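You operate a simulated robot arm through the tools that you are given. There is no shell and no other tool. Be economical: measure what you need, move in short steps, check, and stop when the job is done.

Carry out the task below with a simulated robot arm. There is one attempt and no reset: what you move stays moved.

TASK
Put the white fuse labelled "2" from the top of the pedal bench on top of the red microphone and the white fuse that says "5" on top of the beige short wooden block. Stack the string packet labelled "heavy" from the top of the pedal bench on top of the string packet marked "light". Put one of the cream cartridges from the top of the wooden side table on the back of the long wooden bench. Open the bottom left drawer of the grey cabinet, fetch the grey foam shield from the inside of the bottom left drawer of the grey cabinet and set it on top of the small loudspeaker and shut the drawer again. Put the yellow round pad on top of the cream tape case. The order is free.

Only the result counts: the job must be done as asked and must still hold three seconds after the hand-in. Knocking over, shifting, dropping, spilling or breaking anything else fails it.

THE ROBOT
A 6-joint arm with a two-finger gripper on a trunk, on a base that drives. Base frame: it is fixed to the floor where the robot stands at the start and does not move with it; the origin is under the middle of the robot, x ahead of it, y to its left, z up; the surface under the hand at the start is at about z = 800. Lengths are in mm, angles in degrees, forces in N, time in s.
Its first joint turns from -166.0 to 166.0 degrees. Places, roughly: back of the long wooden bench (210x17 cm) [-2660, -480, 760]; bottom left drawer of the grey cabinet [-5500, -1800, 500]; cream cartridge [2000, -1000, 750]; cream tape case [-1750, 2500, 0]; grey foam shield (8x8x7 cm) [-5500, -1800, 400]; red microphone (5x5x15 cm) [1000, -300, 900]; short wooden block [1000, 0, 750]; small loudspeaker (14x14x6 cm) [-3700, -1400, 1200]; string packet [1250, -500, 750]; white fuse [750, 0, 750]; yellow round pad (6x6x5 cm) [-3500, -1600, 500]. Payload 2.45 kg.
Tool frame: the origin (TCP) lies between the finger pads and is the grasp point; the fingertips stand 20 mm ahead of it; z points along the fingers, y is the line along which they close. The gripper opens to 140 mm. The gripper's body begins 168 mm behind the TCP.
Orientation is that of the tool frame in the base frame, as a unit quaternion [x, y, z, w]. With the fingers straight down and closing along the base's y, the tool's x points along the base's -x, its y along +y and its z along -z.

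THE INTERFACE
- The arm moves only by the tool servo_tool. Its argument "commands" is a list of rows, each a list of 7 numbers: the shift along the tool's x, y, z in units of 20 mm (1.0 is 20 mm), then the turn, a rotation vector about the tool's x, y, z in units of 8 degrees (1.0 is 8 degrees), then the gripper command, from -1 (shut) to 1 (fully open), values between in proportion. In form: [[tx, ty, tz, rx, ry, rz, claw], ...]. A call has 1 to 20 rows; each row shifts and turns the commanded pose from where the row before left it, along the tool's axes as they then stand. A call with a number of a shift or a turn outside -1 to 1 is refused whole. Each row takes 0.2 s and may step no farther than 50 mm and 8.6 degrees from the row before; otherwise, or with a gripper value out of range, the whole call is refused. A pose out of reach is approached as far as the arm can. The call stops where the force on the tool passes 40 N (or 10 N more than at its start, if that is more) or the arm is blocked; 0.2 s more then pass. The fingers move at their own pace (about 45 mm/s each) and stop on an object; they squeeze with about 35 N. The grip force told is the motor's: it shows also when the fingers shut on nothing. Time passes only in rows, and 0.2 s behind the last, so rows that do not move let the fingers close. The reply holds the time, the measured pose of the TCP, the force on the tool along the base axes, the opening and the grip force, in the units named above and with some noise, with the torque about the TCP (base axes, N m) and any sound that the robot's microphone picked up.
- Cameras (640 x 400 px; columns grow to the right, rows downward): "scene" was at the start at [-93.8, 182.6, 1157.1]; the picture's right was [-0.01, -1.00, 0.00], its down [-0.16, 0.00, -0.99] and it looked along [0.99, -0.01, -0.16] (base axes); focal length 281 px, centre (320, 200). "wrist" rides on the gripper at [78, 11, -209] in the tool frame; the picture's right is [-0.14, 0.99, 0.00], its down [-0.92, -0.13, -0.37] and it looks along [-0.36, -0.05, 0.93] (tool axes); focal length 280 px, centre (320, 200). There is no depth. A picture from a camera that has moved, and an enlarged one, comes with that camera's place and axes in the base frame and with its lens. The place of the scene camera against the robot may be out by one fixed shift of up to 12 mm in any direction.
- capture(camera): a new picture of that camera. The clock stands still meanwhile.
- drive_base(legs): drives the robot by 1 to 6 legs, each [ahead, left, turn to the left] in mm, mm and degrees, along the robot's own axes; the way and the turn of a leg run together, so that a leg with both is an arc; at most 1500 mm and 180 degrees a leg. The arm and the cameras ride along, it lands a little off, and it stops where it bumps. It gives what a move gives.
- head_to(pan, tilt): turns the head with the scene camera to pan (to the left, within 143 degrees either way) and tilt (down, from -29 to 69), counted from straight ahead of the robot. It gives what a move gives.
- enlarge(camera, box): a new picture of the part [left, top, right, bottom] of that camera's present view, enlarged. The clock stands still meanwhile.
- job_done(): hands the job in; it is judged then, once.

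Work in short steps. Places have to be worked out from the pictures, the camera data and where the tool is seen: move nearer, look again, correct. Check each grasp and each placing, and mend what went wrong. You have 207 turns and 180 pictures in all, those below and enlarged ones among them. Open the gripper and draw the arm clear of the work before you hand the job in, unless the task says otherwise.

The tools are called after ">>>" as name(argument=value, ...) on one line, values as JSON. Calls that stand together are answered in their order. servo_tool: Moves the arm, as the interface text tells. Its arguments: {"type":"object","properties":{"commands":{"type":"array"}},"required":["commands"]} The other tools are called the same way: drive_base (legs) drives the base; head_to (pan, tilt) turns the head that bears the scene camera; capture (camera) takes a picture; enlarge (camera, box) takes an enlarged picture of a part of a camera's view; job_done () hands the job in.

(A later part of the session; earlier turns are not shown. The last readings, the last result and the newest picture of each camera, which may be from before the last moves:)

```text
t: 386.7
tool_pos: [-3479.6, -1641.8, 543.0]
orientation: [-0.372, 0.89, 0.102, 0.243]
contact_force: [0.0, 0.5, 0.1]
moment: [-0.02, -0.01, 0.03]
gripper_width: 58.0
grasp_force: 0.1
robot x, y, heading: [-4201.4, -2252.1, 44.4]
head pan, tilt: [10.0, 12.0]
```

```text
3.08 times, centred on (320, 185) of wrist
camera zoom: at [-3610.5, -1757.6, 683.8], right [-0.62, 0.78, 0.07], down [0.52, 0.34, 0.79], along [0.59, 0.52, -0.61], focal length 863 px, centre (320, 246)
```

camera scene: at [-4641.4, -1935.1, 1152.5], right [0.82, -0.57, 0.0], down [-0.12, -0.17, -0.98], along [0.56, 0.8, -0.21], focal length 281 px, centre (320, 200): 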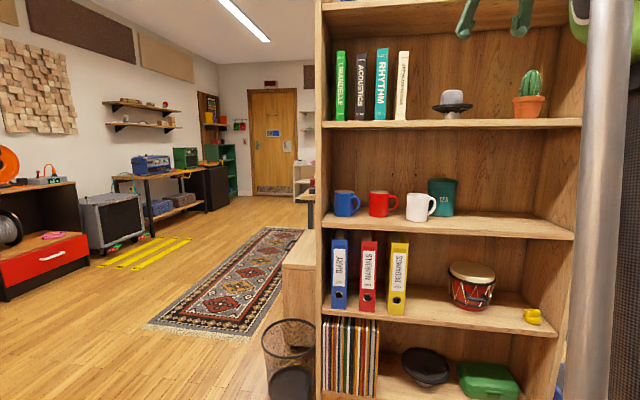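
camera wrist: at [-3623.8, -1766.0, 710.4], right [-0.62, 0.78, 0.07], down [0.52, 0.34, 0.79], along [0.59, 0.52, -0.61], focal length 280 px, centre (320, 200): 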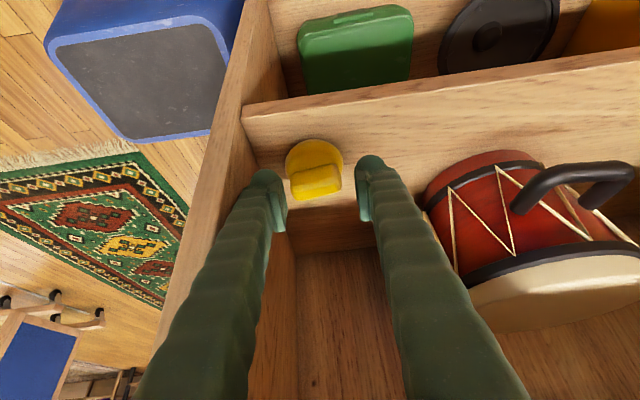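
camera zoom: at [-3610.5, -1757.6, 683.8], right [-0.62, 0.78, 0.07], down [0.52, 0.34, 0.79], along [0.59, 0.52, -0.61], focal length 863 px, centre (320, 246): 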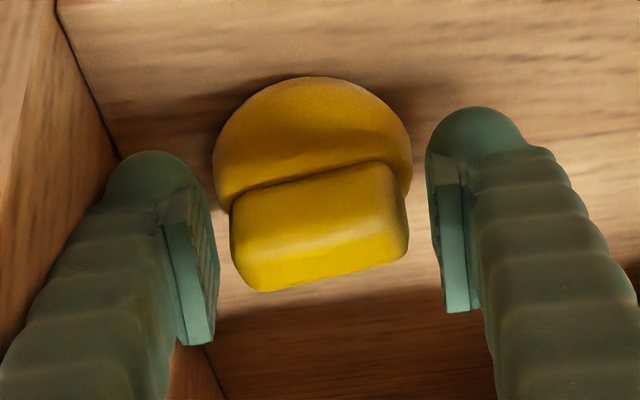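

The ridge lies squarely between the pads. Close and lift slightly.

>>> servo_tool(commands=[[0, 0, 0.2, 0, 0, 0, -0.17], [0, 0, 0, 0, 0, 0, -1], [0, 0, 0, 0, 0, 0, -1], [0, 0, 0, 0, 0, 0, -1], [0, 0, 0, 0, 0, 0, -1]])

>>> servo_tool(commands=[[0, 0, -0.5, 0, 0, 0, -1], [0, 0, -1, 0, 0, 0, -1], [0, 0, -1, 0, 0, 0, -1], [0, 0, -1, 0, 0, 0, -1], [0.5, 0, -1, 0, 0, 0, -1], [0.8, 0, -0.6, 0, 0, 0, -1], [0.86, 0, -0.5, 0, 0, 0, -1], [0.86, 0, -0.5, 0, 0, 0, -1], [0.86, 0, -0.5, 0, 0, 0, -1], [0.86, 0, -0.5, 0, 0, 0, -1], [0.86, 0, -0.5, 0, 0, 0, -1], [0.86, 0, -0.5, 0, 0, 0, -1], [0.86, 0, -0.5, 0, 0, 0, -1], [0, 0, 0, 0, 0, 0, -1]])

>>> capture(camera="wrist")

```text
t: 387.9
tool_pos: [-3478.7, -1638.2, 539.5]
orientation: [-0.37, 0.891, 0.102, 0.244]
contact_force: [-0.3, 0.1, -0.6]
moment: [-0.02, -0.04, 0.02]
gripper_width: 49.0
grasp_force: 34.8
robot x, y, heading: [-4198.0, -2252.7, 44.5]
head pan, tilt: [10.0, 12.0]
```

```text
t: 390.9
tool_pos: [-3631.6, -1791.3, 614.5]
orientation: [-0.372, 0.89, 0.103, 0.243]
contact_force: [-0.2, -0.5, -0.3]
moment: [0.01, 0.04, -0.03]
gripper_width: 48.9
grasp_force: 34.3
robot x, y, heading: [-4202.6, -2251.9, 44.4]
head pan, tilt: [10.0, 12.0]
```

```text
37 pictures are left
camera wrist: at [-3760.8, -1907.1, 754.3], right [-0.62, 0.78, 0.07], down [0.52, 0.34, 0.79], along [0.59, 0.52, -0.61], focal length 280 px, centre (320, 200)
```

wrist: 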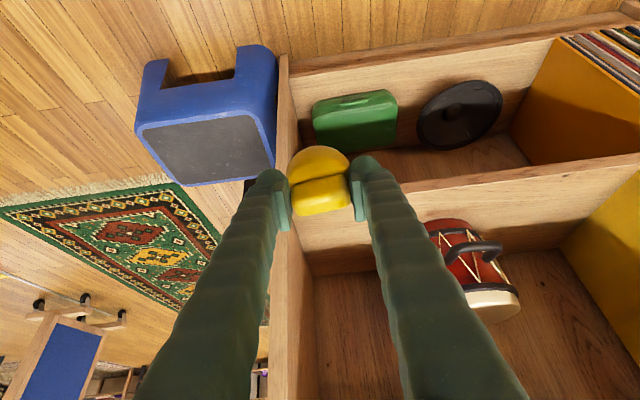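

Pad in hand. I raise and tuck the arm, then drive back down the corridor toward the white unit (bottom shelf z≈90, case ≈ u -3034, v 459).

>>> servo_tool(commands=[[0, 0, -1, 0, 0, 0, -1], [-0.25, 0, -1, 0, 0, 0, -1], [-0.25, 0, -1, 0, 0, 0, -1], [-0.25, 0, -1, 0, 0, 0, -1], [-0.25, 0, -1, 0, 0, 0, -1], [-0.25, 0, -1, 0, 0, 0, -1], [-0.25, 0, -1, 0, 0, 0, -1], [-0.25, 0, -1, 0, 0, 0, -1], [-0.25, 0, -1, 0, 0, 0, -1], [-0.25, 0, -1, 0, 0, 0, -1], [-0.25, 0, -1, 0, 0, 0, -1], [-0.25, 0, -1, 0, 0, 0, -1], [-0.25, 0, -1, 0, 0, 0, -1], [-0.25, 0, -1, 0, 0, 0, -1], [-0.25, 0, -1, 0, 0, 0, -1], [-0.25, 0, -1, 0, 0, 0, -1], [-0.25, 0, -1, 0, 0, 0, -1], [0, 0, 0, 0, 0, 0, -1]])

>>> drive_base(legs=[[200, 100, 0], [80, 1400, 0], [0, 120, 0], [1400, 0, 0]])

```text
t: 394.7
tool_pos: [-3703.6, -1867.6, 949.0]
orientation: [-0.37, 0.891, 0.102, 0.243]
contact_force: [-0.2, 0.2, -0.1]
moment: [0.0, 0.01, 0.0]
gripper_width: 48.6
grasp_force: 35.3
robot x, y, heading: [-4201.9, -2255.5, 44.6]
head pan, tilt: [10.0, 12.0]
```

```text
t: 399.8
tool_pos: [-4057.1, -1176.3, 947.7]
orientation: [-0.37, 0.891, 0.096, 0.245]
contact_force: [0.2, -0.2, 0.2]
moment: [-0.03, 0.0, -0.02]
gripper_width: 47.6
grasp_force: 35.1
robot x, y, heading: [-4556.5, -1558.5, 44.5]
head pan, tilt: [10.0, 12.0]
stopped in leg 2: the force on the tool passed its limit at 111 N (the readings are from after the stop); the commanded pose is now the measured one
```

The tool bumped something (I let the extended arm come too near the bookcase). I look before moving.

>>> capture(camera="scene")

>>> capture(camera="wrist")

```text
36 pictures are left
camera scene: at [-4757.6, -1482.2, 1152.5], right [0.82, -0.58, 0.0], down [-0.12, -0.17, -0.98], along [0.57, 0.8, -0.21], focal length 281 px, centre (320, 200)
```

scene: 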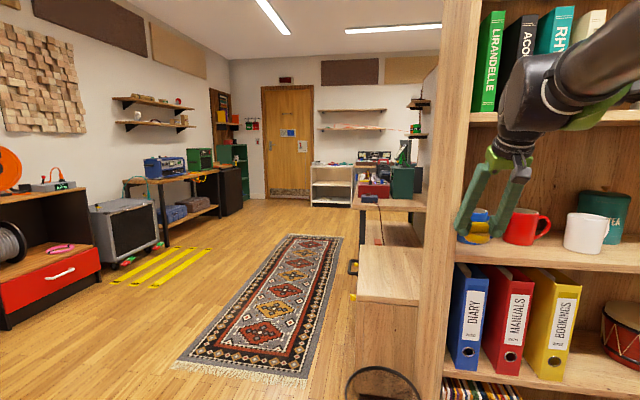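

```text
35 pictures are left
camera wrist: at [-4188.2, -1289.6, 1088.3], right [-0.62, 0.79, 0.06], down [0.51, 0.34, 0.79], along [0.6, 0.52, -0.61], focal length 280 px, centre (320, 200)
```

wrist: 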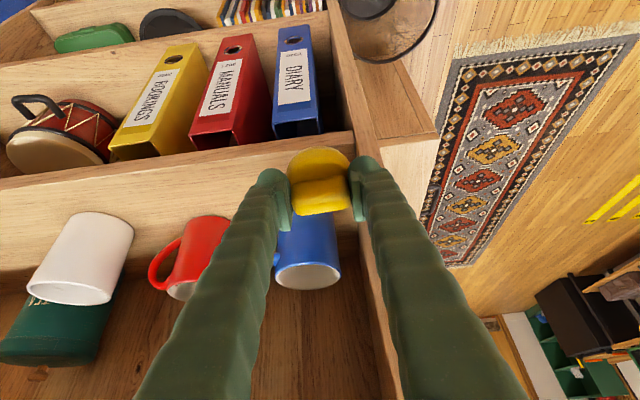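

A finger met the bookcase's side panel; the mugs look undisturbed. I back off first and then go around with proper clearance.

>>> drive_base(legs=[[-110, 0, 0], [0, 900, 0]])

>>> capture(camera="scene")

```text
t: 405.3
tool_pos: [-4769.7, -615.1, 948.0]
orientation: [-0.374, 0.889, 0.097, 0.244]
contact_force: [-0.3, -0.9, -0.6]
moment: [-0.01, 0.02, 0.01]
gripper_width: 46.6
grasp_force: 35.3
robot x, y, heading: [-5265.3, -998.1, 45.3]
head pan, tilt: [10.0, 12.0]
```

```text
34 pictures are left
camera scene: at [-5468.2, -927.5, 1152.5], right [0.82, -0.57, 0.0], down [-0.12, -0.17, -0.98], along [0.56, 0.8, -0.21], focal length 281 px, centre (320, 200)
```

scene: 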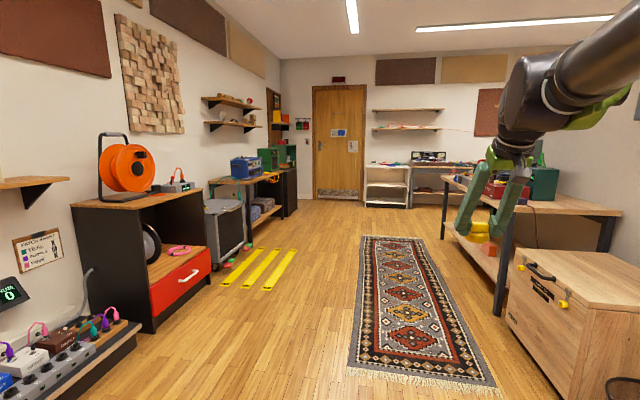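

The corridor is clear; I drive 3.7 m up it to the white unit.

>>> drive_base(legs=[[1400, 0, 0], [1400, 0, 0], [850, 0, 0]])

>>> head_to(pan=8, tilt=35)

>>> capture(camera="scene")

```text
t: 422.9
tool_pos: [-2259.2, 2026.2, 947.4]
orientation: [-0.387, 0.884, 0.101, 0.243]
contact_force: [-0.1, 0.8, -0.5]
moment: [-0.01, -0.01, 0.0]
gripper_width: 46.3
grasp_force: 35.2
robot x, y, heading: [-2742.4, 1625.9, 47.0]
head pan, tilt: [10.0, 12.0]
```

```text
t: 423.8
tool_pos: [-2259.0, 2027.1, 947.5]
orientation: [-0.387, 0.884, 0.1, 0.243]
contact_force: [-0.6, -0.2, -0.6]
moment: [0.01, -0.03, 0.02]
gripper_width: 46.6
grasp_force: 35.3
robot x, y, heading: [-2748.3, 1628.6, 46.7]
head pan, tilt: [8.0, 35.0]
```

```text
33 pictures are left
camera scene: at [-2947.7, 1688.1, 1115.7], right [0.82, -0.58, 0.0], down [-0.33, -0.47, -0.82], along [0.47, 0.67, -0.57], focal length 281 px, centre (320, 200)
```

scene: 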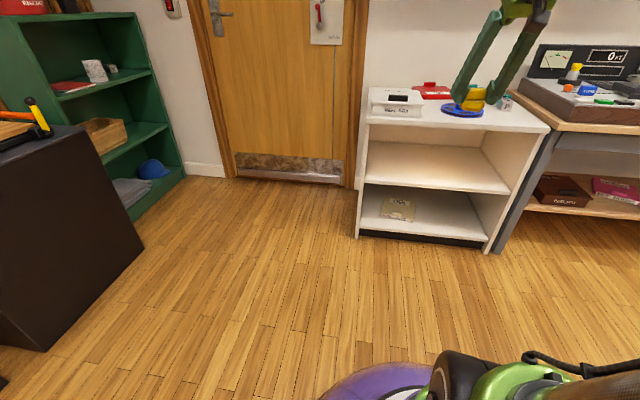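

The case is visible on the bottom shelf. Zoom.

>>> enlarge(camera="scene", box=[340, 130, 520, 255])

```text
3.20 times, centred on (430, 192) of scene
camera zoom: at [-2947.7, 1688.1, 1115.7], right [0.82, -0.58, 0.0], down [-0.33, -0.47, -0.82], along [0.47, 0.67, -0.57], focal length 899 px, centre (-32, 224)
```

zoom: 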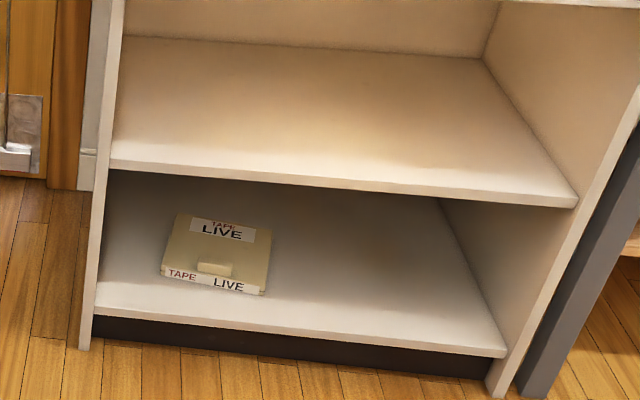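

The case top is centred near (u -3042, v 513, z≈120), ~180 mm deep inside the unit under a shelf at z≈370. I drive 240 mm nearer, then tilt the tool to ~55°.

>>> drive_base(legs=[[240, 0, 0]])

>>> servo_tool(commands=[[0, 0, 0, 0, -0.77, 0, -1], [0, 0, 0, 0, -0.77, 0, -1], [0, 0, 0, 0, -0.77, 0, -1], [0, 0, 0, 0, -0.77, 0, -1], [0.5, 0, 0.5, 0, 0, 0, -1], [0.819, 0, 0.574, 0, 0, 0, -1], [0.819, 0, 0.574, 0, 0, 0, -1], [0.819, 0, 0.574, 0, 0, 0, -1], [0.819, 0, 0.574, 0, 0, 0, -1], [0.819, 0, 0.574, 0, 0, 0, -1], [0.819, 0, 0.574, 0, 0, 0, -1], [0.819, 0, 0.574, 0, 0, 0, -1], [0.819, 0, 0.574, 0, 0, 0, -1], [0.819, 0, 0.574, 0, 0, 0, -1], [0.819, 0, 0.574, 0, 0, 0, -1], [0.819, 0, 0.574, 0, 0, 0, -1], [0.819, 0, 0.574, 0, 0, 0, -1], [0.819, 0, 0.574, 0, 0, 0, -1], [0.819, 0, 0.574, 0, 0, 0, -1], [0, 0, 0, 0, 0, 0, -1]])

```text
t: 425.6
tool_pos: [-2095.6, 2204.1, 947.7]
orientation: [-0.389, 0.883, 0.101, 0.242]
contact_force: [0.0, -0.3, -1.0]
moment: [0.02, -0.01, 0.01]
gripper_width: 46.4
grasp_force: 35.1
robot x, y, heading: [-2576.8, 1801.9, 47.2]
head pan, tilt: [8.0, 35.0]
```

```text
t: 429.8
tool_pos: [-2089.1, 2204.9, 654.5]
orientation: [-0.357, 0.811, 0.181, 0.426]
contact_force: [-0.5, -0.4, -0.5]
moment: [-0.02, 0.02, -0.03]
gripper_width: 46.5
grasp_force: 34.8
robot x, y, heading: [-2583.6, 1802.8, 46.7]
head pan, tilt: [8.0, 35.0]
```

Tilted 55°. Continue down and forward to in front of the unit's lower bay.

>>> servo_tool(commands=[[0.607, 0, 0.877, 0, 0, 0, -1], [0.607, 0, 0.877, 0, 0, 0, -1], [0.607, 0, 0.877, 0, 0, 0, -1], [0.607, 0, 0.877, 0, 0, 0, -1], [0.607, 0, 0.877, 0, 0, 0, -1], [0.607, 0, 0.877, 0, 0, 0, -1], [0.607, 0, 0.877, 0, 0, 0, -1], [0.607, 0, 0.877, 0, 0, 0, -1], [0.607, 0, 0.877, 0, 0, 0, -1], [0.607, 0, 0.877, 0, 0, 0, -1], [0.607, 0, 0.877, 0, 0, 0, -1], [0.607, 0, 0.877, 0, 0, 0, -1], [0.607, 0, 0.877, 0, 0, 0, -1], [0.607, 0, 0.877, 0, 0, 0, -1], [0.607, 0, 0.877, 0, 0, 0, -1], [0.607, 0, 0.877, 0, 0, 0, -1], [0.607, 0, 0.877, 0, 0, 0, -1], [0.607, 0, 0.877, 0, 0, 0, -1], [0, 0, 0, 0, 0, 0, -1]])

>>> capture(camera="wrist")

```text
t: 433.8
tool_pos: [-1916.7, 2357.1, 499.2]
orientation: [-0.357, 0.813, 0.179, 0.424]
contact_force: [0.5, 0.9, 0.3]
moment: [-0.05, 0.0, -0.03]
gripper_width: 46.7
grasp_force: 34.9
out of reach, approached as far as the arm can: row 3, 4, 5, 6, 7, 8, 9, 10, 11, 12, 13, 14, 15, 16, 17, 18
robot x, y, heading: [-2579.3, 1800.1, 46.9]
head pan, tilt: [8.0, 35.0]
```

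```text
31 pictures are left
camera wrist: at [-2072.4, 2207.1, 555.2], right [-0.67, 0.73, 0.1], down [0.24, 0.09, 0.97], along [0.7, 0.68, -0.24], focal length 280 px, centre (320, 200)
```

wrist: 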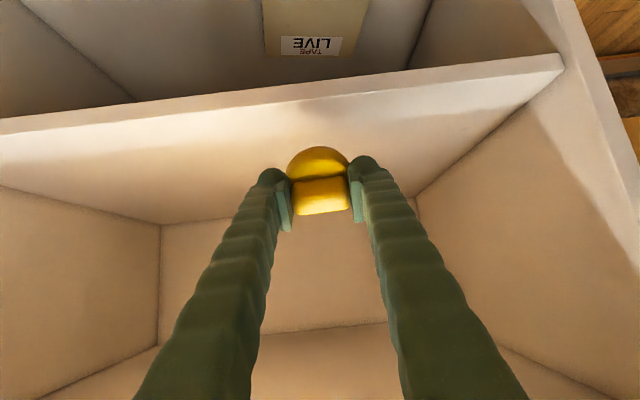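

At this tilt the arm can't go low straight ahead. I'll approach from the side instead: stand left of the unit with the arm reaching along its front and the tool pointing sideways in. First retract and lift.

>>> servo_tool(commands=[[0.574, 0, -0.819, 0, 0, 0, -1], [0.574, 0, -0.819, 0, 0, 0, -1], [0.574, 0, -0.819, 0, 0, 0, -1], [0.574, 0, -0.819, 0, 0, 0, -1], [0.574, 0, -0.819, 0, 0, 0, -1], [0.574, 0, -0.819, 0, 0, 0, -1], [0.574, 0, -0.819, 0, 0, 0, -1], [0.574, 0, -0.819, 0, 0, 0, -1], [0.1, 0, -1, 0, 0, 0, -1], [-0.3, 0, -0.95, 0, 0, 0, -1], [-0.819, 0, -0.574, 0, 0, 0, -1], [-0.819, 0, -0.574, 0, 0, 0, -1], [-0.819, 0, -0.574, 0, 0, 0, -1], [-0.819, 0, -0.574, 0, 0, 0, -1], [-0.819, 0, -0.574, 0, 0, 0, -1], [-0.819, 0, -0.574, 0, 0, 0, -1], [-0.819, 0, -0.574, 0, 0, 0, -1], [0, 0, 0, 0, 0, 0, -1]])

>>> drive_base(legs=[[0, 690, 0], [0, 0, -75]])

>>> capture(camera="wrist")

```text
t: 437.6
tool_pos: [-2012.4, 2243.4, 734.5]
orientation: [-0.357, 0.811, 0.182, 0.427]
contact_force: [0.4, 0.3, -1.5]
moment: [0.01, 0.01, 0.0]
gripper_width: 46.4
grasp_force: 35.4
out of reach, approached as far as the arm can: row 1, 2, 3, 4, 5, 6, 7, 8
robot x, y, heading: [-2583.1, 1801.9, 46.5]
head pan, tilt: [8.0, 35.0]
```

```text
t: 444.6
tool_pos: [-2516.7, 1829.9, 733.1]
orientation: [0.22, 0.858, -0.121, 0.447]
contact_force: [0.3, -0.2, -0.6]
moment: [0.0, 0.03, 0.0]
gripper_width: 46.6
grasp_force: 35.0
robot x, y, heading: [-3078.4, 2276.4, -29.4]
head pan, tilt: [8.0, 35.0]
```

```text
30 pictures are left
camera wrist: at [-2699.2, 1944.9, 788.9], right [0.55, 0.83, 0.1], down [0.14, -0.21, 0.97], along [0.82, -0.52, -0.23], focal length 280 px, centre (320, 200)
```

wrist: 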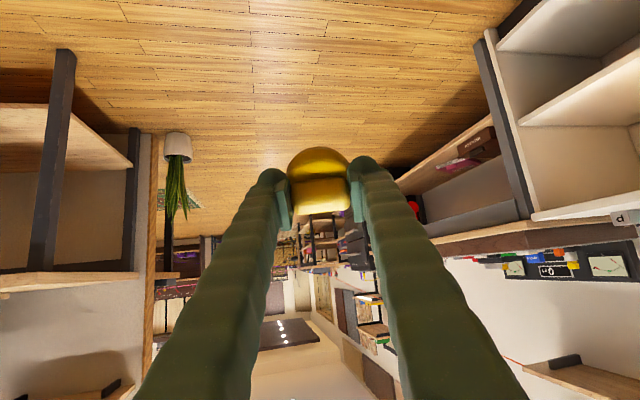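

Now drive 500 mm toward the wall side (parallel to the unit front) and yaw the tool back to point into the unit.

>>> drive_base(legs=[[134, 482, 0]])

>>> servo_tool(commands=[[0, 0, 0, -0.819, 0, -0.574, -1], [0, 0, 0, -0.819, 0, -0.574, -1], [0, 0, 0, -0.819, 0, -0.574, -1], [0, 0, 0, -0.819, 0, -0.574, -1], [0, 0, 0, -0.819, 0, -0.574, -1], [0, 0, 0, -0.819, 0, -0.574, -1], [0, 0, 0, -0.819, 0, -0.574, -1], [0, 0, 0, -0.819, 0, -0.574, -1], [0, 0, 0, -0.819, 0, -0.574, -1], [0, 0, 0, 0, 0, 0, -1]])

```text
t: 447.6
tool_pos: [-2161.7, 2192.2, 734.6]
orientation: [0.215, 0.859, -0.118, 0.448]
contact_force: [0.0, 0.3, -0.6]
moment: [0.03, 0.04, 0.0]
gripper_width: 46.4
grasp_force: 35.0
robot x, y, heading: [-2730.1, 2629.7, -28.6]
head pan, tilt: [8.0, 35.0]
```

```text
t: 449.8
tool_pos: [-2161.2, 2193.0, 733.9]
orientation: [-0.331, 0.825, 0.168, 0.426]
contact_force: [-0.2, -1.3, -0.5]
moment: [-0.01, 0.02, 0.0]
gripper_width: 46.4
grasp_force: 34.7
robot x, y, heading: [-2728.4, 2634.6, -28.5]
head pan, tilt: [8.0, 35.0]
```

Orientation achieved. Lower the tool in front of the bay.

>>> servo_tool(commands=[[0.814, -0.1, 0.58, 0, 0, 0, -1], [0.814, -0.1, 0.58, 0, 0, 0, -1], [0.814, -0.1, 0.58, 0, 0, 0, -1], [0.814, -0.1, 0.58, 0, 0, 0, -1], [0.814, -0.1, 0.58, 0, 0, 0, -1], [0.814, -0.1, 0.58, 0, 0, 0, -1], [0.814, -0.1, 0.58, 0, 0, 0, -1], [0.814, -0.1, 0.58, 0, 0, 0, -1], [0.814, -0.1, 0.58, 0, 0, 0, -1], [0.814, -0.1, 0.58, 0, 0, 0, -1], [0.814, -0.1, 0.58, 0, 0, 0, -1], [0.814, -0.1, 0.58, 0, 0, 0, -1], [0.814, -0.1, 0.58, 0, 0, 0, -1], [0.814, -0.1, 0.58, 0, 0, 0, -1], [0.814, -0.1, 0.58, 0, 0, 0, -1], [0.814, -0.1, 0.58, 0, 0, 0, -1], [0.814, -0.1, 0.58, 0, 0, 0, -1], [0.814, -0.1, 0.58, 0, 0, 0, -1], [0, 0, 0, 0, 0, 0, -1]])

```text
t: 453.8
tool_pos: [-2133.9, 2165.7, 372.7]
orientation: [-0.33, 0.825, 0.167, 0.427]
contact_force: [0.2, 0.7, -0.5]
moment: [-0.01, -0.01, 0.0]
gripper_width: 46.6
grasp_force: 35.1
robot x, y, heading: [-2730.2, 2633.9, -28.5]
head pan, tilt: [8.0, 35.0]
```

No limit met. Continue down to z≈210 and forward to v≈105, then look.

>>> servo_tool(commands=[[0.524, 0, 0.987, 0, 0, 0, -1], [0.524, 0, 0.987, 0, 0, 0, -1], [0.524, 0, 0.987, 0, 0, 0, -1], [0.524, 0, 0.987, 0, 0, 0, -1], [0.524, 0, 0.987, 0, 0, 0, -1], [0.524, 0, 0.987, 0, 0, 0, -1], [0.524, 0, 0.987, 0, 0, 0, -1], [0.524, 0, 0.987, 0, 0, 0, -1], [0, 0, 0, 0, 0, 0, -1]])

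>>> capture(camera="wrist")

```text
t: 455.8
tool_pos: [-2050.2, 2182.1, 233.0]
orientation: [-0.332, 0.825, 0.169, 0.425]
contact_force: [0.5, -0.3, -0.4]
moment: [0.03, 0.03, 0.05]
gripper_width: 46.5
grasp_force: 34.6
out of reach, approached as far as the arm can: row 4, 5, 6, 7, 8
robot x, y, heading: [-2729.7, 2633.8, -28.6]
head pan, tilt: [8.0, 35.0]
```

```text
29 pictures are left
camera wrist: at [-2213.1, 2042.6, 290.6], right [-0.63, 0.77, 0.11], down [0.26, 0.07, 0.96], along [0.74, 0.63, -0.24], focal length 280 px, centre (320, 200)
```

wrist: 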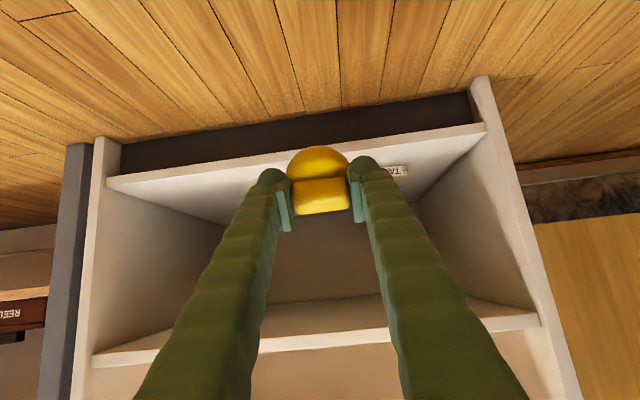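

The case label shows to the right behind. The low limit again eases with distance, so I move the base 200 mm farther away along −u and extend.

>>> drive_base(legs=[[-192, 56, 0]])

>>> servo_tool(commands=[[0, -1, 0, 0, 0, 0, -1], [0, -1, 0, 0, 0, 0, -1], [0, -1, 0, 0, 0, 0, -1], [0, -1, 0, 0, 0, 0, -1], [0, -1, 0, 0, 0, 0, -1], [0, -1, 0, 0, 0, 0, -1], [0, -1, 0, 0, 0, 0, -1], [0.5, 0, 0.98, 0, 0, 0, -1], [0.5, 0, 0.98, 0, 0, 0, -1], [0, 0, 0, 0, 0, 0, -1]])

>>> capture(camera="wrist")

```text
t: 457.3
tool_pos: [-2189.7, 2322.0, 232.9]
orientation: [-0.33, 0.826, 0.167, 0.425]
contact_force: [0.2, 1.0, -0.6]
moment: [-0.03, 0.04, -0.01]
gripper_width: 46.5
grasp_force: 34.9
robot x, y, heading: [-2866.1, 2769.1, -28.8]
head pan, tilt: [8.0, 35.0]
```

```text
t: 459.5
tool_pos: [-2079.1, 2233.7, 193.4]
orientation: [-0.331, 0.826, 0.168, 0.425]
contact_force: [0.1, 0.0, -0.4]
moment: [0.01, -0.01, 0.02]
gripper_width: 46.5
grasp_force: 35.4
robot x, y, heading: [-2869.7, 2775.7, -28.9]
head pan, tilt: [8.0, 35.0]
```

```text
28 pictures are left
camera wrist: at [-2242.1, 2093.2, 251.1], right [-0.63, 0.77, 0.11], down [0.26, 0.07, 0.96], along [0.74, 0.63, -0.24], focal length 280 px, centre (320, 200)
```

wrist: 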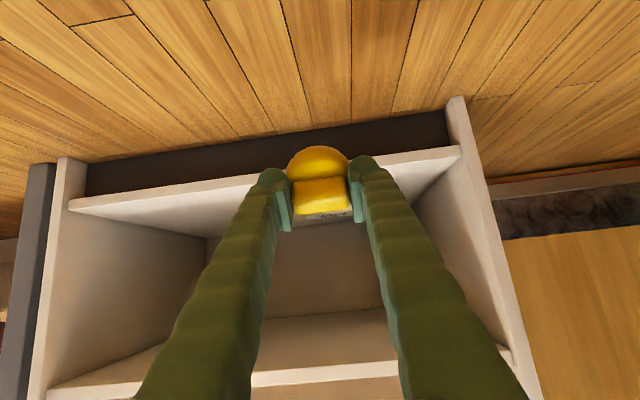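

Aligned with the case; move forward into the bay at z≈193.

>>> servo_tool(commands=[[-0.58, 0, 0.814, 0, 0, 0, -1], [-0.58, 0, 0.814, 0, 0, 0, -1], [-0.58, 0, 0.814, 0, 0, 0, -1], [-0.58, 0, 0.814, 0, 0, 0, -1], [-0.58, 0, 0.814, 0, 0, 0, -1], [-0.58, 0, 0.814, 0, 0, 0, -1], [-0.58, 0, 0.814, 0, 0, 0, -1], [-0.58, 0, 0.814, 0, 0, 0, -1], [-0.58, 0, 0.814, 0, 0, 0, -1], [-0.58, 0, 0.814, 0, 0, 0, -1], [0, 0, 0, 0, 0, 0, -1]])

>>> capture(camera="wrist")

```text
t: 461.9
tool_pos: [-1933.9, 2372.0, 194.3]
orientation: [-0.332, 0.826, 0.168, 0.424]
contact_force: [0.5, 0.1, -1.1]
moment: [0.02, 0.0, -0.01]
gripper_width: 46.4
grasp_force: 35.6
robot x, y, heading: [-2866.2, 2768.6, -28.7]
head pan, tilt: [8.0, 35.0]
```

```text
27 pictures are left
camera wrist: at [-2096.9, 2232.0, 252.5], right [-0.63, 0.77, 0.11], down [0.26, 0.07, 0.96], along [0.74, 0.63, -0.24], focal length 280 px, centre (320, 200)
```

wrist: 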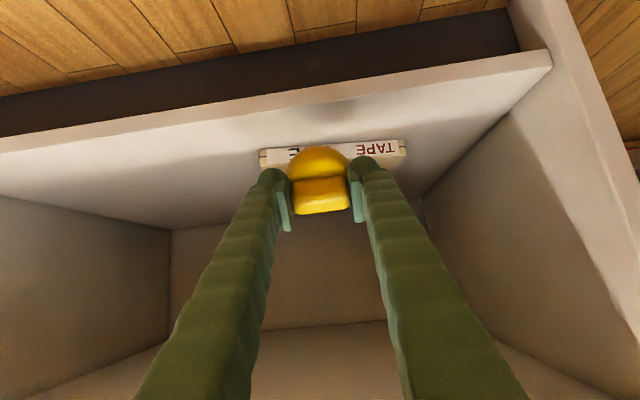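

Case centre refined to ≈(u -3048, v 505). Forward 185 mm over it.

>>> servo_tool(commands=[[-0.585, 0.05, 0.812, 0, 0, 0, -1], [-0.585, 0.05, 0.812, 0, 0, 0, -1], [-0.585, 0.05, 0.812, 0, 0, 0, -1], [-0.585, 0.05, 0.812, 0, 0, 0, -1], [-0.585, 0.05, 0.812, 0, 0, 0, -1], [-0.585, 0.05, 0.812, 0, 0, 0, -1], [-0.585, 0.05, 0.812, 0, 0, 0, -1], [-0.585, 0.05, 0.812, 0, 0, 0, -1], [-0.585, 0.05, 0.812, 0, 0, 0, -1], [0, 0, 0, 0, 0, 0, -1]])

>>> capture(camera="wrist")

```text
t: 464.1
tool_pos: [-1810.4, 2502.8, 193.9]
orientation: [-0.33, 0.826, 0.168, 0.426]
contact_force: [-0.7, 0.3, -0.8]
moment: [-0.04, 0.01, 0.0]
gripper_width: 46.6
grasp_force: 34.8
robot x, y, heading: [-2865.2, 2769.2, -28.7]
head pan, tilt: [8.0, 35.0]
```

```text
26 pictures are left
camera wrist: at [-1973.6, 2363.3, 251.9], right [-0.63, 0.77, 0.11], down [0.26, 0.07, 0.96], along [0.74, 0.63, -0.24], focal length 280 px, centre (320, 200)
```

wrist: 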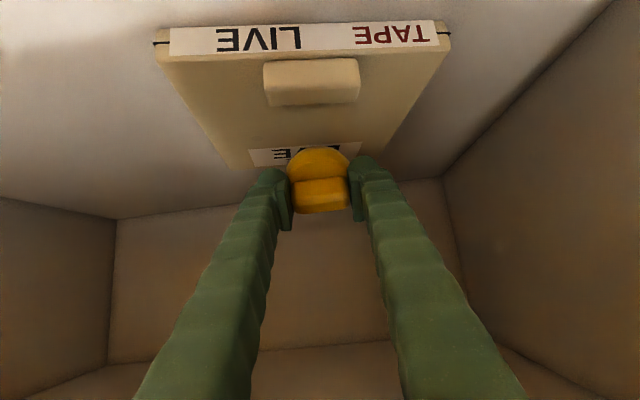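

The case top spans v 424–608 with its knob up to v≈455; the pad is over the free area. I lower 30 mm then in small steps.

>>> servo_tool(commands=[[0.61, 0, 0.44, 0, 0, 0, -1], [0.61, 0, 0.44, 0, 0, 0, -1], [0, 0, 0, 0, 0, 0, -1]])

>>> servo_tool(commands=[[0.12, 0, 0.09, 0, 0, 0, -1], [0.12, 0, 0.09, 0, 0, 0, -1], [0, 0, 0, 0, 0, 0, -1]])

>>> capture(camera="wrist")

```text
t: 465.0
tool_pos: [-1810.5, 2504.0, 169.6]
orientation: [-0.33, 0.825, 0.168, 0.427]
contact_force: [-2.4, 0.1, 21.1]
moment: [-0.01, 0.14, 0.02]
gripper_width: 46.7
grasp_force: 35.2
robot x, y, heading: [-2868.3, 2772.7, -28.8]
head pan, tilt: [8.0, 35.0]
stopped in row 3: the force on the tool passed its limit at 41 N (the readings are from after the stop); the commanded pose is now the measured one
```

```text
t: 465.4
tool_pos: [-1809.9, 2503.0, 168.5]
orientation: [-0.33, 0.825, 0.169, 0.428]
contact_force: [-2.5, -0.3, 20.7]
moment: [0.02, 0.12, 0.03]
gripper_width: 46.7
grasp_force: 34.9
out of reach, approached as far as the arm can: row 2
robot x, y, heading: [-2871.4, 2771.2, -29.0]
head pan, tilt: [8.0, 35.0]
stopped in row 2: the force on the tool passed its limit at 42 N (the readings are from after the stop); the commanded pose is now the measured one
```

```text
25 pictures are left
camera wrist: at [-1973.6, 2363.4, 225.2], right [-0.62, 0.77, 0.11], down [0.25, 0.07, 0.97], along [0.74, 0.63, -0.24], focal length 280 px, centre (320, 200)
```

wrist: 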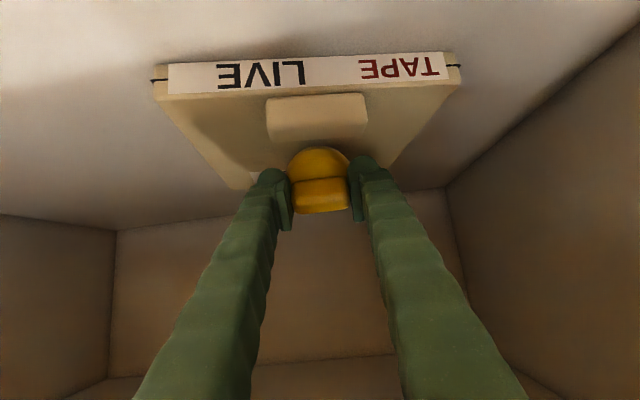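

Contact (case top ≈ 133). Relieve slightly and open.

>>> servo_tool(commands=[[-0.08, 0, -0.06, 0, 0, 0, -1], [0, 0, 0, 0, 0, 0, -0.25], [0, 0, 0, 0, 0, 0, -0.2], [0, 0, 0, 0, 0, 0, -0.1], [0, 0, 0, 0, 0, 0, -0.1], [0, 0, 0, 0, 0, 0, -0.1]])

>>> capture(camera="wrist")

```text
t: 466.8
tool_pos: [-1809.7, 2503.6, 168.5]
orientation: [-0.329, 0.825, 0.168, 0.427]
contact_force: [-0.8, -0.4, -0.3]
moment: [0.0, -0.03, -0.02]
gripper_width: 63.1
grasp_force: 0.1
robot x, y, heading: [-2870.1, 2769.4, -28.8]
head pan, tilt: [8.0, 35.0]
```

```text
24 pictures are left
camera wrist: at [-1973.9, 2363.0, 225.4], right [-0.62, 0.77, 0.11], down [0.25, 0.07, 0.96], along [0.74, 0.63, -0.24], focal length 280 px, centre (320, 200)
```

wrist: 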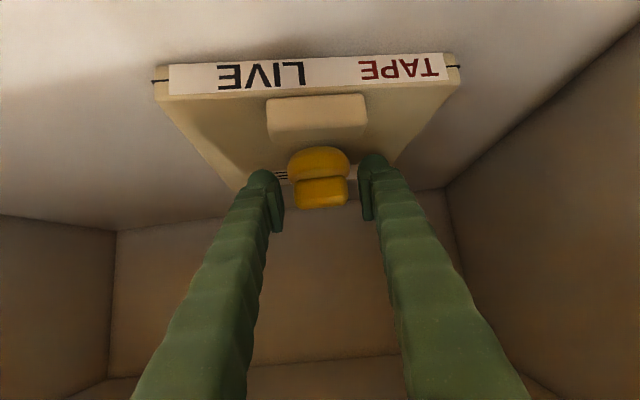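

The pad settled flat on the case. I open a little more and withdraw backward.

>>> servo_tool(commands=[[0, 0, 0, 0, 0, 0, 0.15], [0, 0, 0, 0, 0, 0, 0.15], [0, 0, -0.8, 0, 0, 0, 0.15], [0, 0, -1, 0, 0, 0, 0.15], [0.4, 0, -0.9, 0, 0, 0, 0.15], [0.58, 0, -0.81, 0, 0, 0, 0.15], [0.58, 0, -0.81, 0, 0, 0, 0.15], [0.58, 0, -0.81, 0, 0, 0, 0.15], [0.58, 0, -0.81, 0, 0, 0, 0.15], [0.58, 0, -0.81, 0, 0, 0, 0.15], [0.58, 0, -0.81, 0, 0, 0, 0.15], [0.58, 0, -0.81, 0, 0, 0, 0.15], [0.58, 0, -0.81, 0, 0, 0, 0.15], [0.58, 0, -0.81, 0, 0, 0, 0.15], [0.58, 0, -0.81, 0, 0, 0, 0.15], [0.58, 0, -0.81, 0, 0, 0, 0.15], [0.58, 0, -0.81, 0, 0, 0, 0.15], [0.58, 0, -0.81, 0, 0, 0, 0.15], [0, 0, 0, 0, 0, 0, 0.15]])

>>> capture(camera="wrist")

```text
t: 470.8
tool_pos: [-2033.1, 2291.6, 189.9]
orientation: [-0.329, 0.825, 0.168, 0.427]
contact_force: [0.2, 0.2, -0.2]
moment: [-0.03, 0.0, 0.01]
gripper_width: 80.6
grasp_force: 0.0
robot x, y, heading: [-2872.6, 2775.7, -29.2]
head pan, tilt: [8.0, 35.0]
```

```text
23 pictures are left
camera wrist: at [-2198.1, 2151.8, 247.7], right [-0.62, 0.77, 0.11], down [0.25, 0.07, 0.96], along [0.74, 0.63, -0.24], focal length 280 px, centre (320, 200)
```

wrist: 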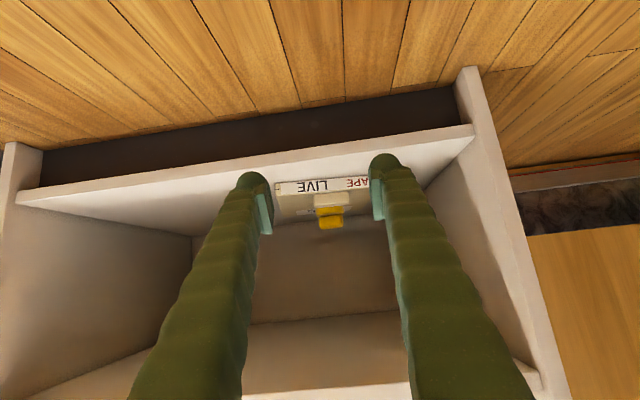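

Pad is in place. Now raise the arm, yaw the tool back in line with the arm and reduce its tilt, with the gripper closing, for pushing the drawer shut.

>>> servo_tool(commands=[[0.3, 0, -0.9, 0, 0, 0, 0], [0.3, 0, -0.9, 0, 0, 0, 0], [-0.4, 0, -0.9, 0, 0, 0, 0], [-0.7, 0, -0.7, 0, 0, 0, 0], [-0.8, 0, -0.6, 0, 0, 0, 0], [-0.8, 0, -0.6, 0, 0, 0, 0], [-0.8, 0, -0.6, 0, 0, 0, 0], [-0.8, 0, -0.6, 0, 0, 0, 0], [-0.8, 0, -0.6, 0, 0, 0, 0], [-0.8, 0, -0.6, 0, 0, 0, 0], [-0.8, 0, -0.6, 0, 0, 0, 0], [-0.8, 0, -0.6, 0, 0, 0, 0], [-0.8, 0, -0.6, 0, 0, 0, 0], [-0.8, 0, -0.6, 0, 0, 0, 0], [-0.8, 0, -0.6, 0, 0, 0, 0], [-0.8, 0, -0.6, 0, 0, 0, 0], [-0.8, 0, -0.6, 0, 0, 0, 0], [-0.8, 0, -0.6, 0, 0, 0, 0], [-0.8, 0, -0.6, 0, 0, 0, 0], [-0.8, 0, -0.6, 0, 0, 0, 0]])

>>> servo_tool(commands=[[0, 0, 0, 0.814, 0, 0.58, -1], [0, 0, 0, 0.814, 0, 0.58, -1], [0, 0, 0, 0.814, 0, 0.58, -1], [0, 0, 0, 0.814, 0, 0.58, -1], [0, 0, 0, 0.814, 0, 0.58, -1], [0, 0, 0, 0.814, 0, 0.58, -1], [0, 0, 0, 0.814, 0, 0.58, -1], [0, 0, 0, 0.814, 0, 0.58, -1], [0, 0, 0, 0.814, 0, 0.58, -1], [0, 0, 0, 0, 0.9, 0, -1], [0, 0, 0, 0, 0.9, 0, -1], [0, 0, 0, 0, 0.9, 0, -1], [0, 0, 0, 0, 0.9, 0, -1], [0, 0, 0, 0, 0.9, 0, -1], [0, 0, 0, 0, 0.7, 0, -1], [0, 0, 0, 0, 0, 0, -1]])

```text
t: 475.0
tool_pos: [-2077.2, 2251.4, 558.9]
orientation: [-0.329, 0.825, 0.169, 0.428]
contact_force: [0.0, -0.3, 0.5]
moment: [0.04, -0.03, 0.02]
gripper_width: 70.2
grasp_force: 0.1
robot x, y, heading: [-2870.7, 2769.9, -28.8]
head pan, tilt: [8.0, 35.0]
```

```text
t: 478.4
tool_pos: [-2076.5, 2252.2, 559.3]
orientation: [0.245, 0.963, -0.028, 0.111]
contact_force: [-1.2, 1.5, -0.1]
moment: [0.01, 0.0, 0.02]
gripper_width: 0.0
grasp_force: 29.4
robot x, y, heading: [-2869.4, 2775.2, -29.0]
head pan, tilt: [8.0, 35.0]
```

Now drive back: turn to face down the corridor, move over, and go to just before the open drawer.

>>> drive_base(legs=[[0, 0, -106], [0, 1140, 0], [1400, 0, 0], [1400, 0, 0], [700, 0, 0]])

>>> head_to(pan=8, tilt=25)

>>> capture(camera="scene")

```text
t: 505.4
tool_pos: [-5261.1, -1149.3, 558.3]
orientation: [0.917, 0.381, -0.105, 0.046]
contact_force: [0.1, 0.2, -1.1]
moment: [-0.02, 0.03, 0.0]
gripper_width: 0.0
grasp_force: 29.0
robot x, y, heading: [-4537.8, -534.6, -135.2]
head pan, tilt: [8.0, 35.0]
```

```text
t: 506.1
tool_pos: [-5261.3, -1146.4, 558.7]
orientation: [0.918, 0.38, -0.105, 0.045]
contact_force: [0.1, 0.9, 0.6]
moment: [0.0, 0.01, 0.02]
gripper_width: 0.2
grasp_force: 29.5
robot x, y, heading: [-4540.2, -535.5, -135.1]
head pan, tilt: [8.0, 25.0]
```

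```text
22 pictures are left
camera scene: at [-4333.6, -592.0, 1131.4], right [-0.8, 0.61, 0.0], down [0.26, 0.34, -0.91], along [-0.55, -0.72, -0.42], focal length 281 px, centre (320, 200)
```

scene: 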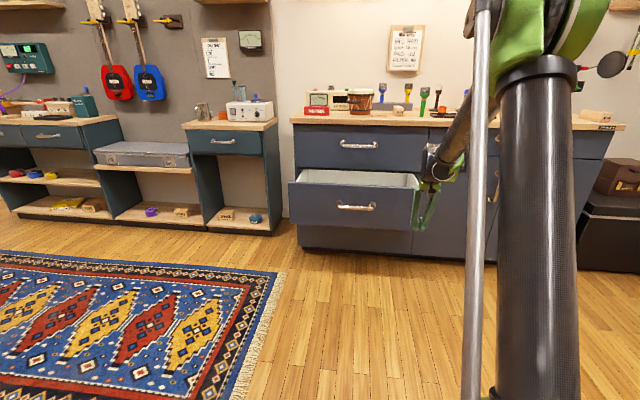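

The drawer is open 205 mm as left. I move the closed fingers in front of the handle's centre, z≈480.

>>> servo_tool(commands=[[0.06, 0.96, 0.272, 0, 0, 0, -1], [0.06, 0.96, 0.272, 0, 0, 0, -1], [0.06, 0.96, 0.272, 0, 0, 0, -1], [0.06, 0.96, 0.272, 0, 0, 0, -1], [0.06, 0.96, 0.272, 0, 0, 0, -1], [0.06, 0.96, 0.272, 0, 0, 0, -1], [0.06, 0.96, 0.272, 0, 0, 0, -1], [0.06, 0.96, 0.272, 0, 0, 0, -1], [0.06, 0.96, 0.272, 0, 0, 0, -1], [0.06, 0.96, 0.272, 0, 0, 0, -1], [0.06, 0.96, 0.272, 0, 0, 0, -1], [0.06, 0.96, 0.272, 0, 0, 0, -1], [0.06, 0.96, 0.272, 0, 0, 0, -1], [0.06, 0.96, 0.272, 0, 0, 0, -1], [0, 0, 0, 0, 0, 0, -1]])

>>> capture(camera="wrist")

```text
t: 509.4
tool_pos: [-5070.7, -1340.5, 483.3]
orientation: [0.918, 0.381, -0.105, 0.045]
contact_force: [0.2, -0.7, 0.2]
moment: [0.0, 0.02, 0.01]
gripper_width: 0.0
grasp_force: 29.3
robot x, y, heading: [-4535.0, -533.8, -134.9]
head pan, tilt: [8.0, 25.0]
```

```text
21 pictures are left
camera wrist: at [-4976.9, -1260.4, 668.1], right [0.61, -0.79, 0.03], down [-0.67, -0.48, 0.57], along [-0.43, -0.37, -0.82], focal length 280 px, centre (320, 200)
```

wrist: 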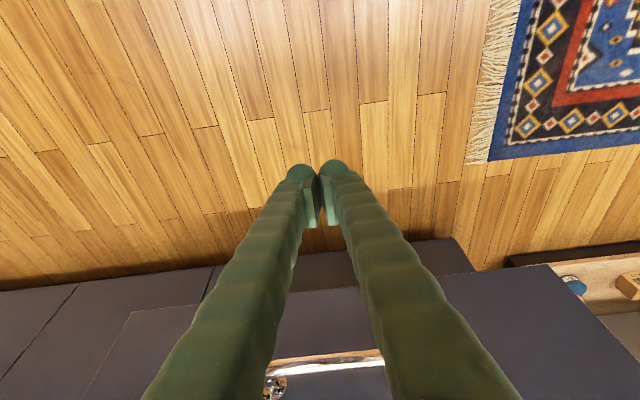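

The handle is centred ahead. Drive forward to near contact, then push.

>>> drive_base(legs=[[200, 0, 0]])

>>> drive_base(legs=[[110, 0, 0]])

>>> capture(camera="wrist")

```text
t: 510.9
tool_pos: [-5213.0, -1481.9, 482.1]
orientation: [0.917, 0.381, -0.105, 0.045]
contact_force: [-0.6, -0.4, 0.1]
moment: [0.0, 0.01, 0.02]
gripper_width: 0.1
grasp_force: 29.6
robot x, y, heading: [-4680.8, -677.2, -135.1]
head pan, tilt: [8.0, 25.0]
```

```text
t: 512.1
tool_pos: [-5291.9, -1558.7, 481.8]
orientation: [0.917, 0.381, -0.105, 0.044]
contact_force: [0.4, -0.2, -0.9]
moment: [0.0, 0.04, -0.02]
gripper_width: 0.0
grasp_force: 29.7
robot x, y, heading: [-4754.9, -755.2, -135.1]
head pan, tilt: [8.0, 25.0]
```

```text
20 pictures are left
camera wrist: at [-5196.2, -1478.9, 668.2], right [0.61, -0.79, 0.03], down [-0.66, -0.49, 0.57], along [-0.43, -0.37, -0.82], focal length 280 px, centre (320, 200)
```

wrist: 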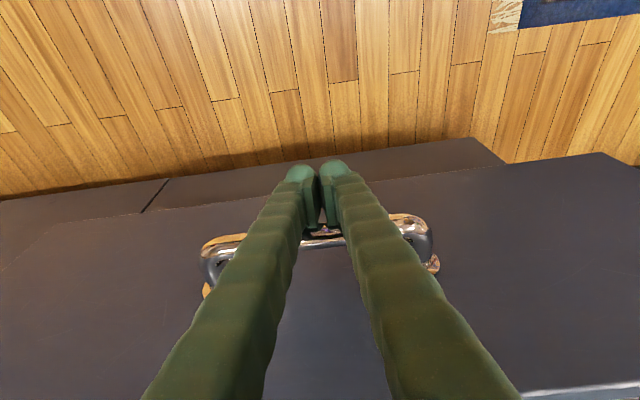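

The drawer is moving in. Continue about 95 mm, then gently to the stop.

>>> drive_base(legs=[[85, 0, 0]])

>>> drive_base(legs=[[20, 0, 0]])

>>> capture(camera="scene")

```text
t: 513.2
tool_pos: [-5351.1, -1619.1, 481.4]
orientation: [0.918, 0.381, -0.106, 0.044]
contact_force: [0.4, -1.3, -0.4]
moment: [-0.02, -0.01, -0.01]
gripper_width: 0.0
grasp_force: 28.9
robot x, y, heading: [-4819.9, -812.6, -135.3]
head pan, tilt: [8.0, 25.0]
```

```text
t: 514.1
tool_pos: [-5359.8, -1628.1, 480.7]
orientation: [0.918, 0.381, -0.102, 0.043]
contact_force: [-0.1, 0.8, 0.4]
moment: [-0.02, 0.02, 0.03]
gripper_width: 0.0
grasp_force: 29.5
robot x, y, heading: [-4829.6, -824.1, -135.3]
head pan, tilt: [8.0, 25.0]
stopped in leg 1: the force on the tool passed its limit at 58 N (the readings are from after the stop); the commanded pose is now the measured one
```

```text
19 pictures are left
camera scene: at [-4625.5, -881.1, 1131.4], right [-0.8, 0.6, 0.0], down [0.26, 0.34, -0.91], along [-0.55, -0.72, -0.42], focal length 281 px, centre (320, 200)
```

scene: 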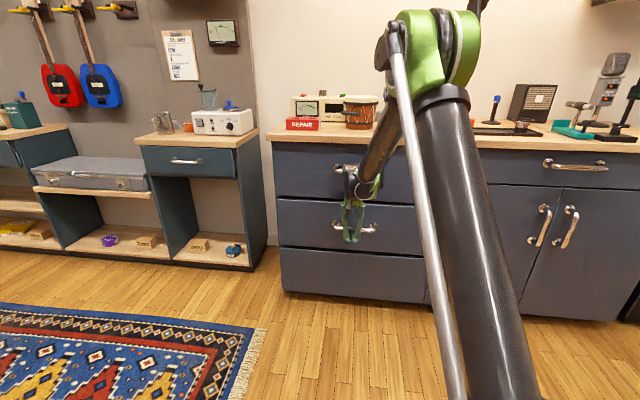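

It stopped firmly; I zoom to verify that the drawer is flush.

>>> enlarge(camera="scene", box=[260, 130, 420, 310])

>>> capture(camera="wrist")

```text
2.22 times, centred on (340, 220) of scene
camera zoom: at [-4625.5, -881.1, 1131.4], right [-0.8, 0.6, 0.0], down [0.26, 0.34, -0.91], along [-0.55, -0.72, -0.42], focal length 624 px, centre (276, 156)
```

zoom: 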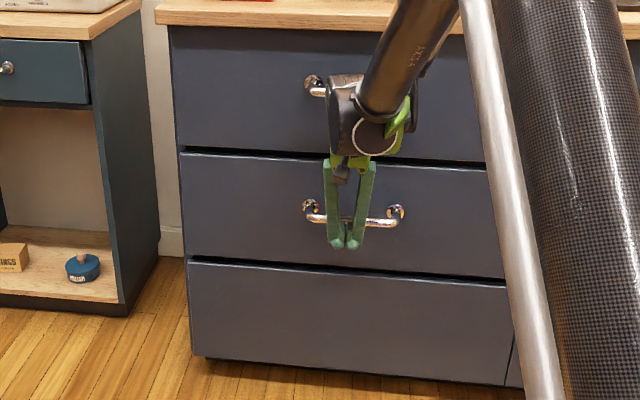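

```text
17 pictures are left
camera wrist: at [-5265.7, -1548.7, 668.1], right [0.61, -0.79, 0.03], down [-0.67, -0.49, 0.56], along [-0.43, -0.36, -0.83], focal length 280 px, centre (320, 200)
```

wrist: 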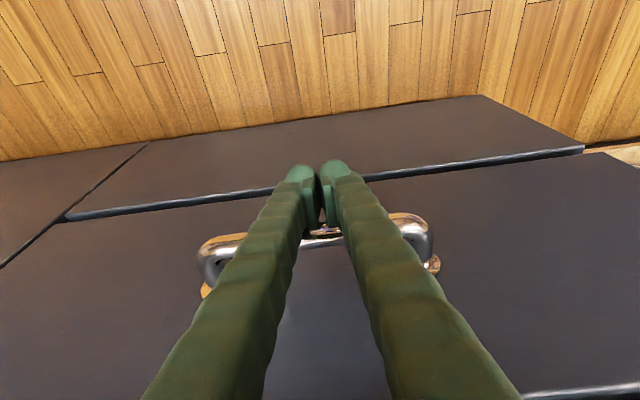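

It looks flush, but I'll confirm by pressing a few mm more with the arm and reading the force.

>>> servo_tool(commands=[[-0.15, 0, 0.03, 0, 0, 0, -1], [-0.15, 0, 0.03, 0, 0, 0, -1], [-0.15, 0, 0.03, 0, 0, 0, -1], [0, 0, 0, 0, 0, 0, -1]])

>>> servo_tool(commands=[[-0.15, 0, 0.03, 0, 0, 0, -1], [-0.15, 0, 0.03, 0, 0, 0, -1], [0, 0, 0, 0, 0, 0, -1]])

```text
t: 514.6
tool_pos: [-5360.0, -1628.1, 479.7]
orientation: [0.918, 0.382, -0.1, 0.042]
contact_force: [2.0, 2.6, -1.7]
moment: [-0.08, 0.03, 0.02]
gripper_width: 6.0
grasp_force: 29.1
robot x, y, heading: [-4833.4, -823.7, -135.5]
head pan, tilt: [8.0, 25.0]
stopped in row 2: the force on the tool passed its limit at 47 N (the readings are from after the stop); the commanded pose is now the measured one
```

```text
t: 515.1
tool_pos: [-5359.8, -1628.5, 480.9]
orientation: [0.918, 0.382, -0.097, 0.041]
contact_force: [2.0, 1.5, -2.4]
moment: [-0.09, 0.02, 0.01]
gripper_width: 5.9
grasp_force: 28.7
robot x, y, heading: [-4827.5, -825.3, -135.2]
head pan, tilt: [8.0, 25.0]
stopped in row 2: the force on the tool passed its limit at 48 N (the readings are from after the stop); the commanded pose is now the measured one
```

Hard stop: the drawer is shut. I back off, then raise the arm.

>>> servo_tool(commands=[[0.6, 0, -0.1, 0, 0, 0, -1], [0.8, 0, -0.2, 0, 0, 0, -1], [0.8, 0, -0.2, 0, 0, 0, -1], [0.8, 0, -0.5, 0, 0, 0, 0], [0.8, 0, -0.9, 0, 0, 0, 0], [0.8, 0, -0.9, 0, 0, 0, 0], [0.8, 0, -0.9, 0, 0, 0, 0], [0.8, 0, -0.9, 0, 0, 0, 0], [0.8, 0, -0.9, 0, 0, 0, 0], [0.8, 0, -0.9, 0, 0, 0, 0], [0.6, 0, -0.95, 0, 0, 0, 0], [0.6, 0, -0.95, 0, 0, 0, 0], [0.6, 0, -0.95, 0, 0, 0, 0], [0.6, 0, -0.95, 0, 0, 0, 0], [0.6, 0, -0.95, 0, 0, 0, 0], [0.6, 0, -0.95, 0, 0, 0, 0], [0.6, 0, -0.95, 0, 0, 0, 0], [0.6, 0, -0.95, 0, 0, 0, 0], [0.6, 0, -0.95, 0, 0, 0, 0], [0.6, 0, -0.95, 0, 0, 0, 0]])

>>> servo_tool(commands=[[0.3, 0, -1, 0, 0, 0, 0], [0.3, 0, -1, 0, 0, 0, 0], [0.3, 0, -1, 0, 0, 0, 0], [0.3, 0, -1, 0, 0, 0, 0], [0.3, 0, -1, 0, 0, 0, 0], [0.3, 0, -1, 0, 0, 0, 0], [0.3, 0, -1, 0, 0, 0, 0], [0.3, 0, -1, 0, 0, 0, 0], [0.3, 0, -1, 0, 0, 0, 0], [0.3, 0, -1, 0, 0, 0, 0], [0.3, 0, -1, 0, 0, 0, 0], [0.3, 0, -1, 0, 0, 0, 0], [0.3, 0, -1, 0, 0, 0, 0], [0.3, 0, -1, 0, 0, 0, 0], [0.3, 0, -1, 0, 0, 0, 0]])

>>> capture(camera="scene")

```text
t: 519.3
tool_pos: [-5122.4, -1390.9, 734.6]
orientation: [0.918, 0.383, -0.097, 0.042]
contact_force: [-0.5, -0.7, -0.1]
moment: [0.04, -0.01, 0.02]
gripper_width: 69.9
grasp_force: 0.1
robot x, y, heading: [-4829.7, -824.6, -135.3]
head pan, tilt: [8.0, 25.0]
```

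```text
t: 522.5
tool_pos: [-5016.7, -1282.7, 1008.0]
orientation: [0.918, 0.382, -0.098, 0.041]
contact_force: [1.0, 0.7, -0.3]
moment: [-0.02, -0.01, -0.01]
gripper_width: 69.8
grasp_force: 0.0
robot x, y, heading: [-4828.7, -823.0, -135.1]
head pan, tilt: [8.0, 25.0]
```

```text
16 pictures are left
camera scene: at [-4624.5, -879.8, 1131.4], right [-0.8, 0.6, 0.0], down [0.26, 0.34, -0.91], along [-0.55, -0.72, -0.42], focal length 281 px, centre (320, 200)
```

scene: 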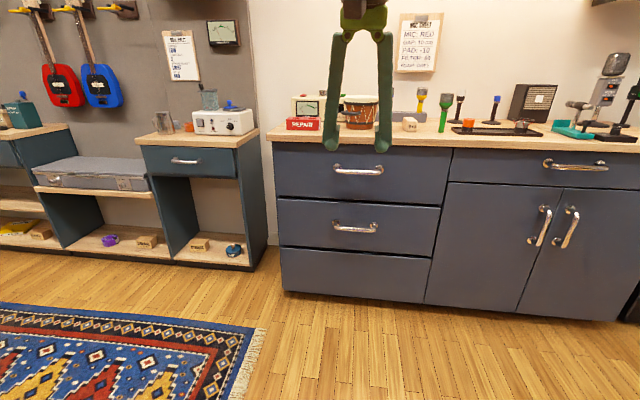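

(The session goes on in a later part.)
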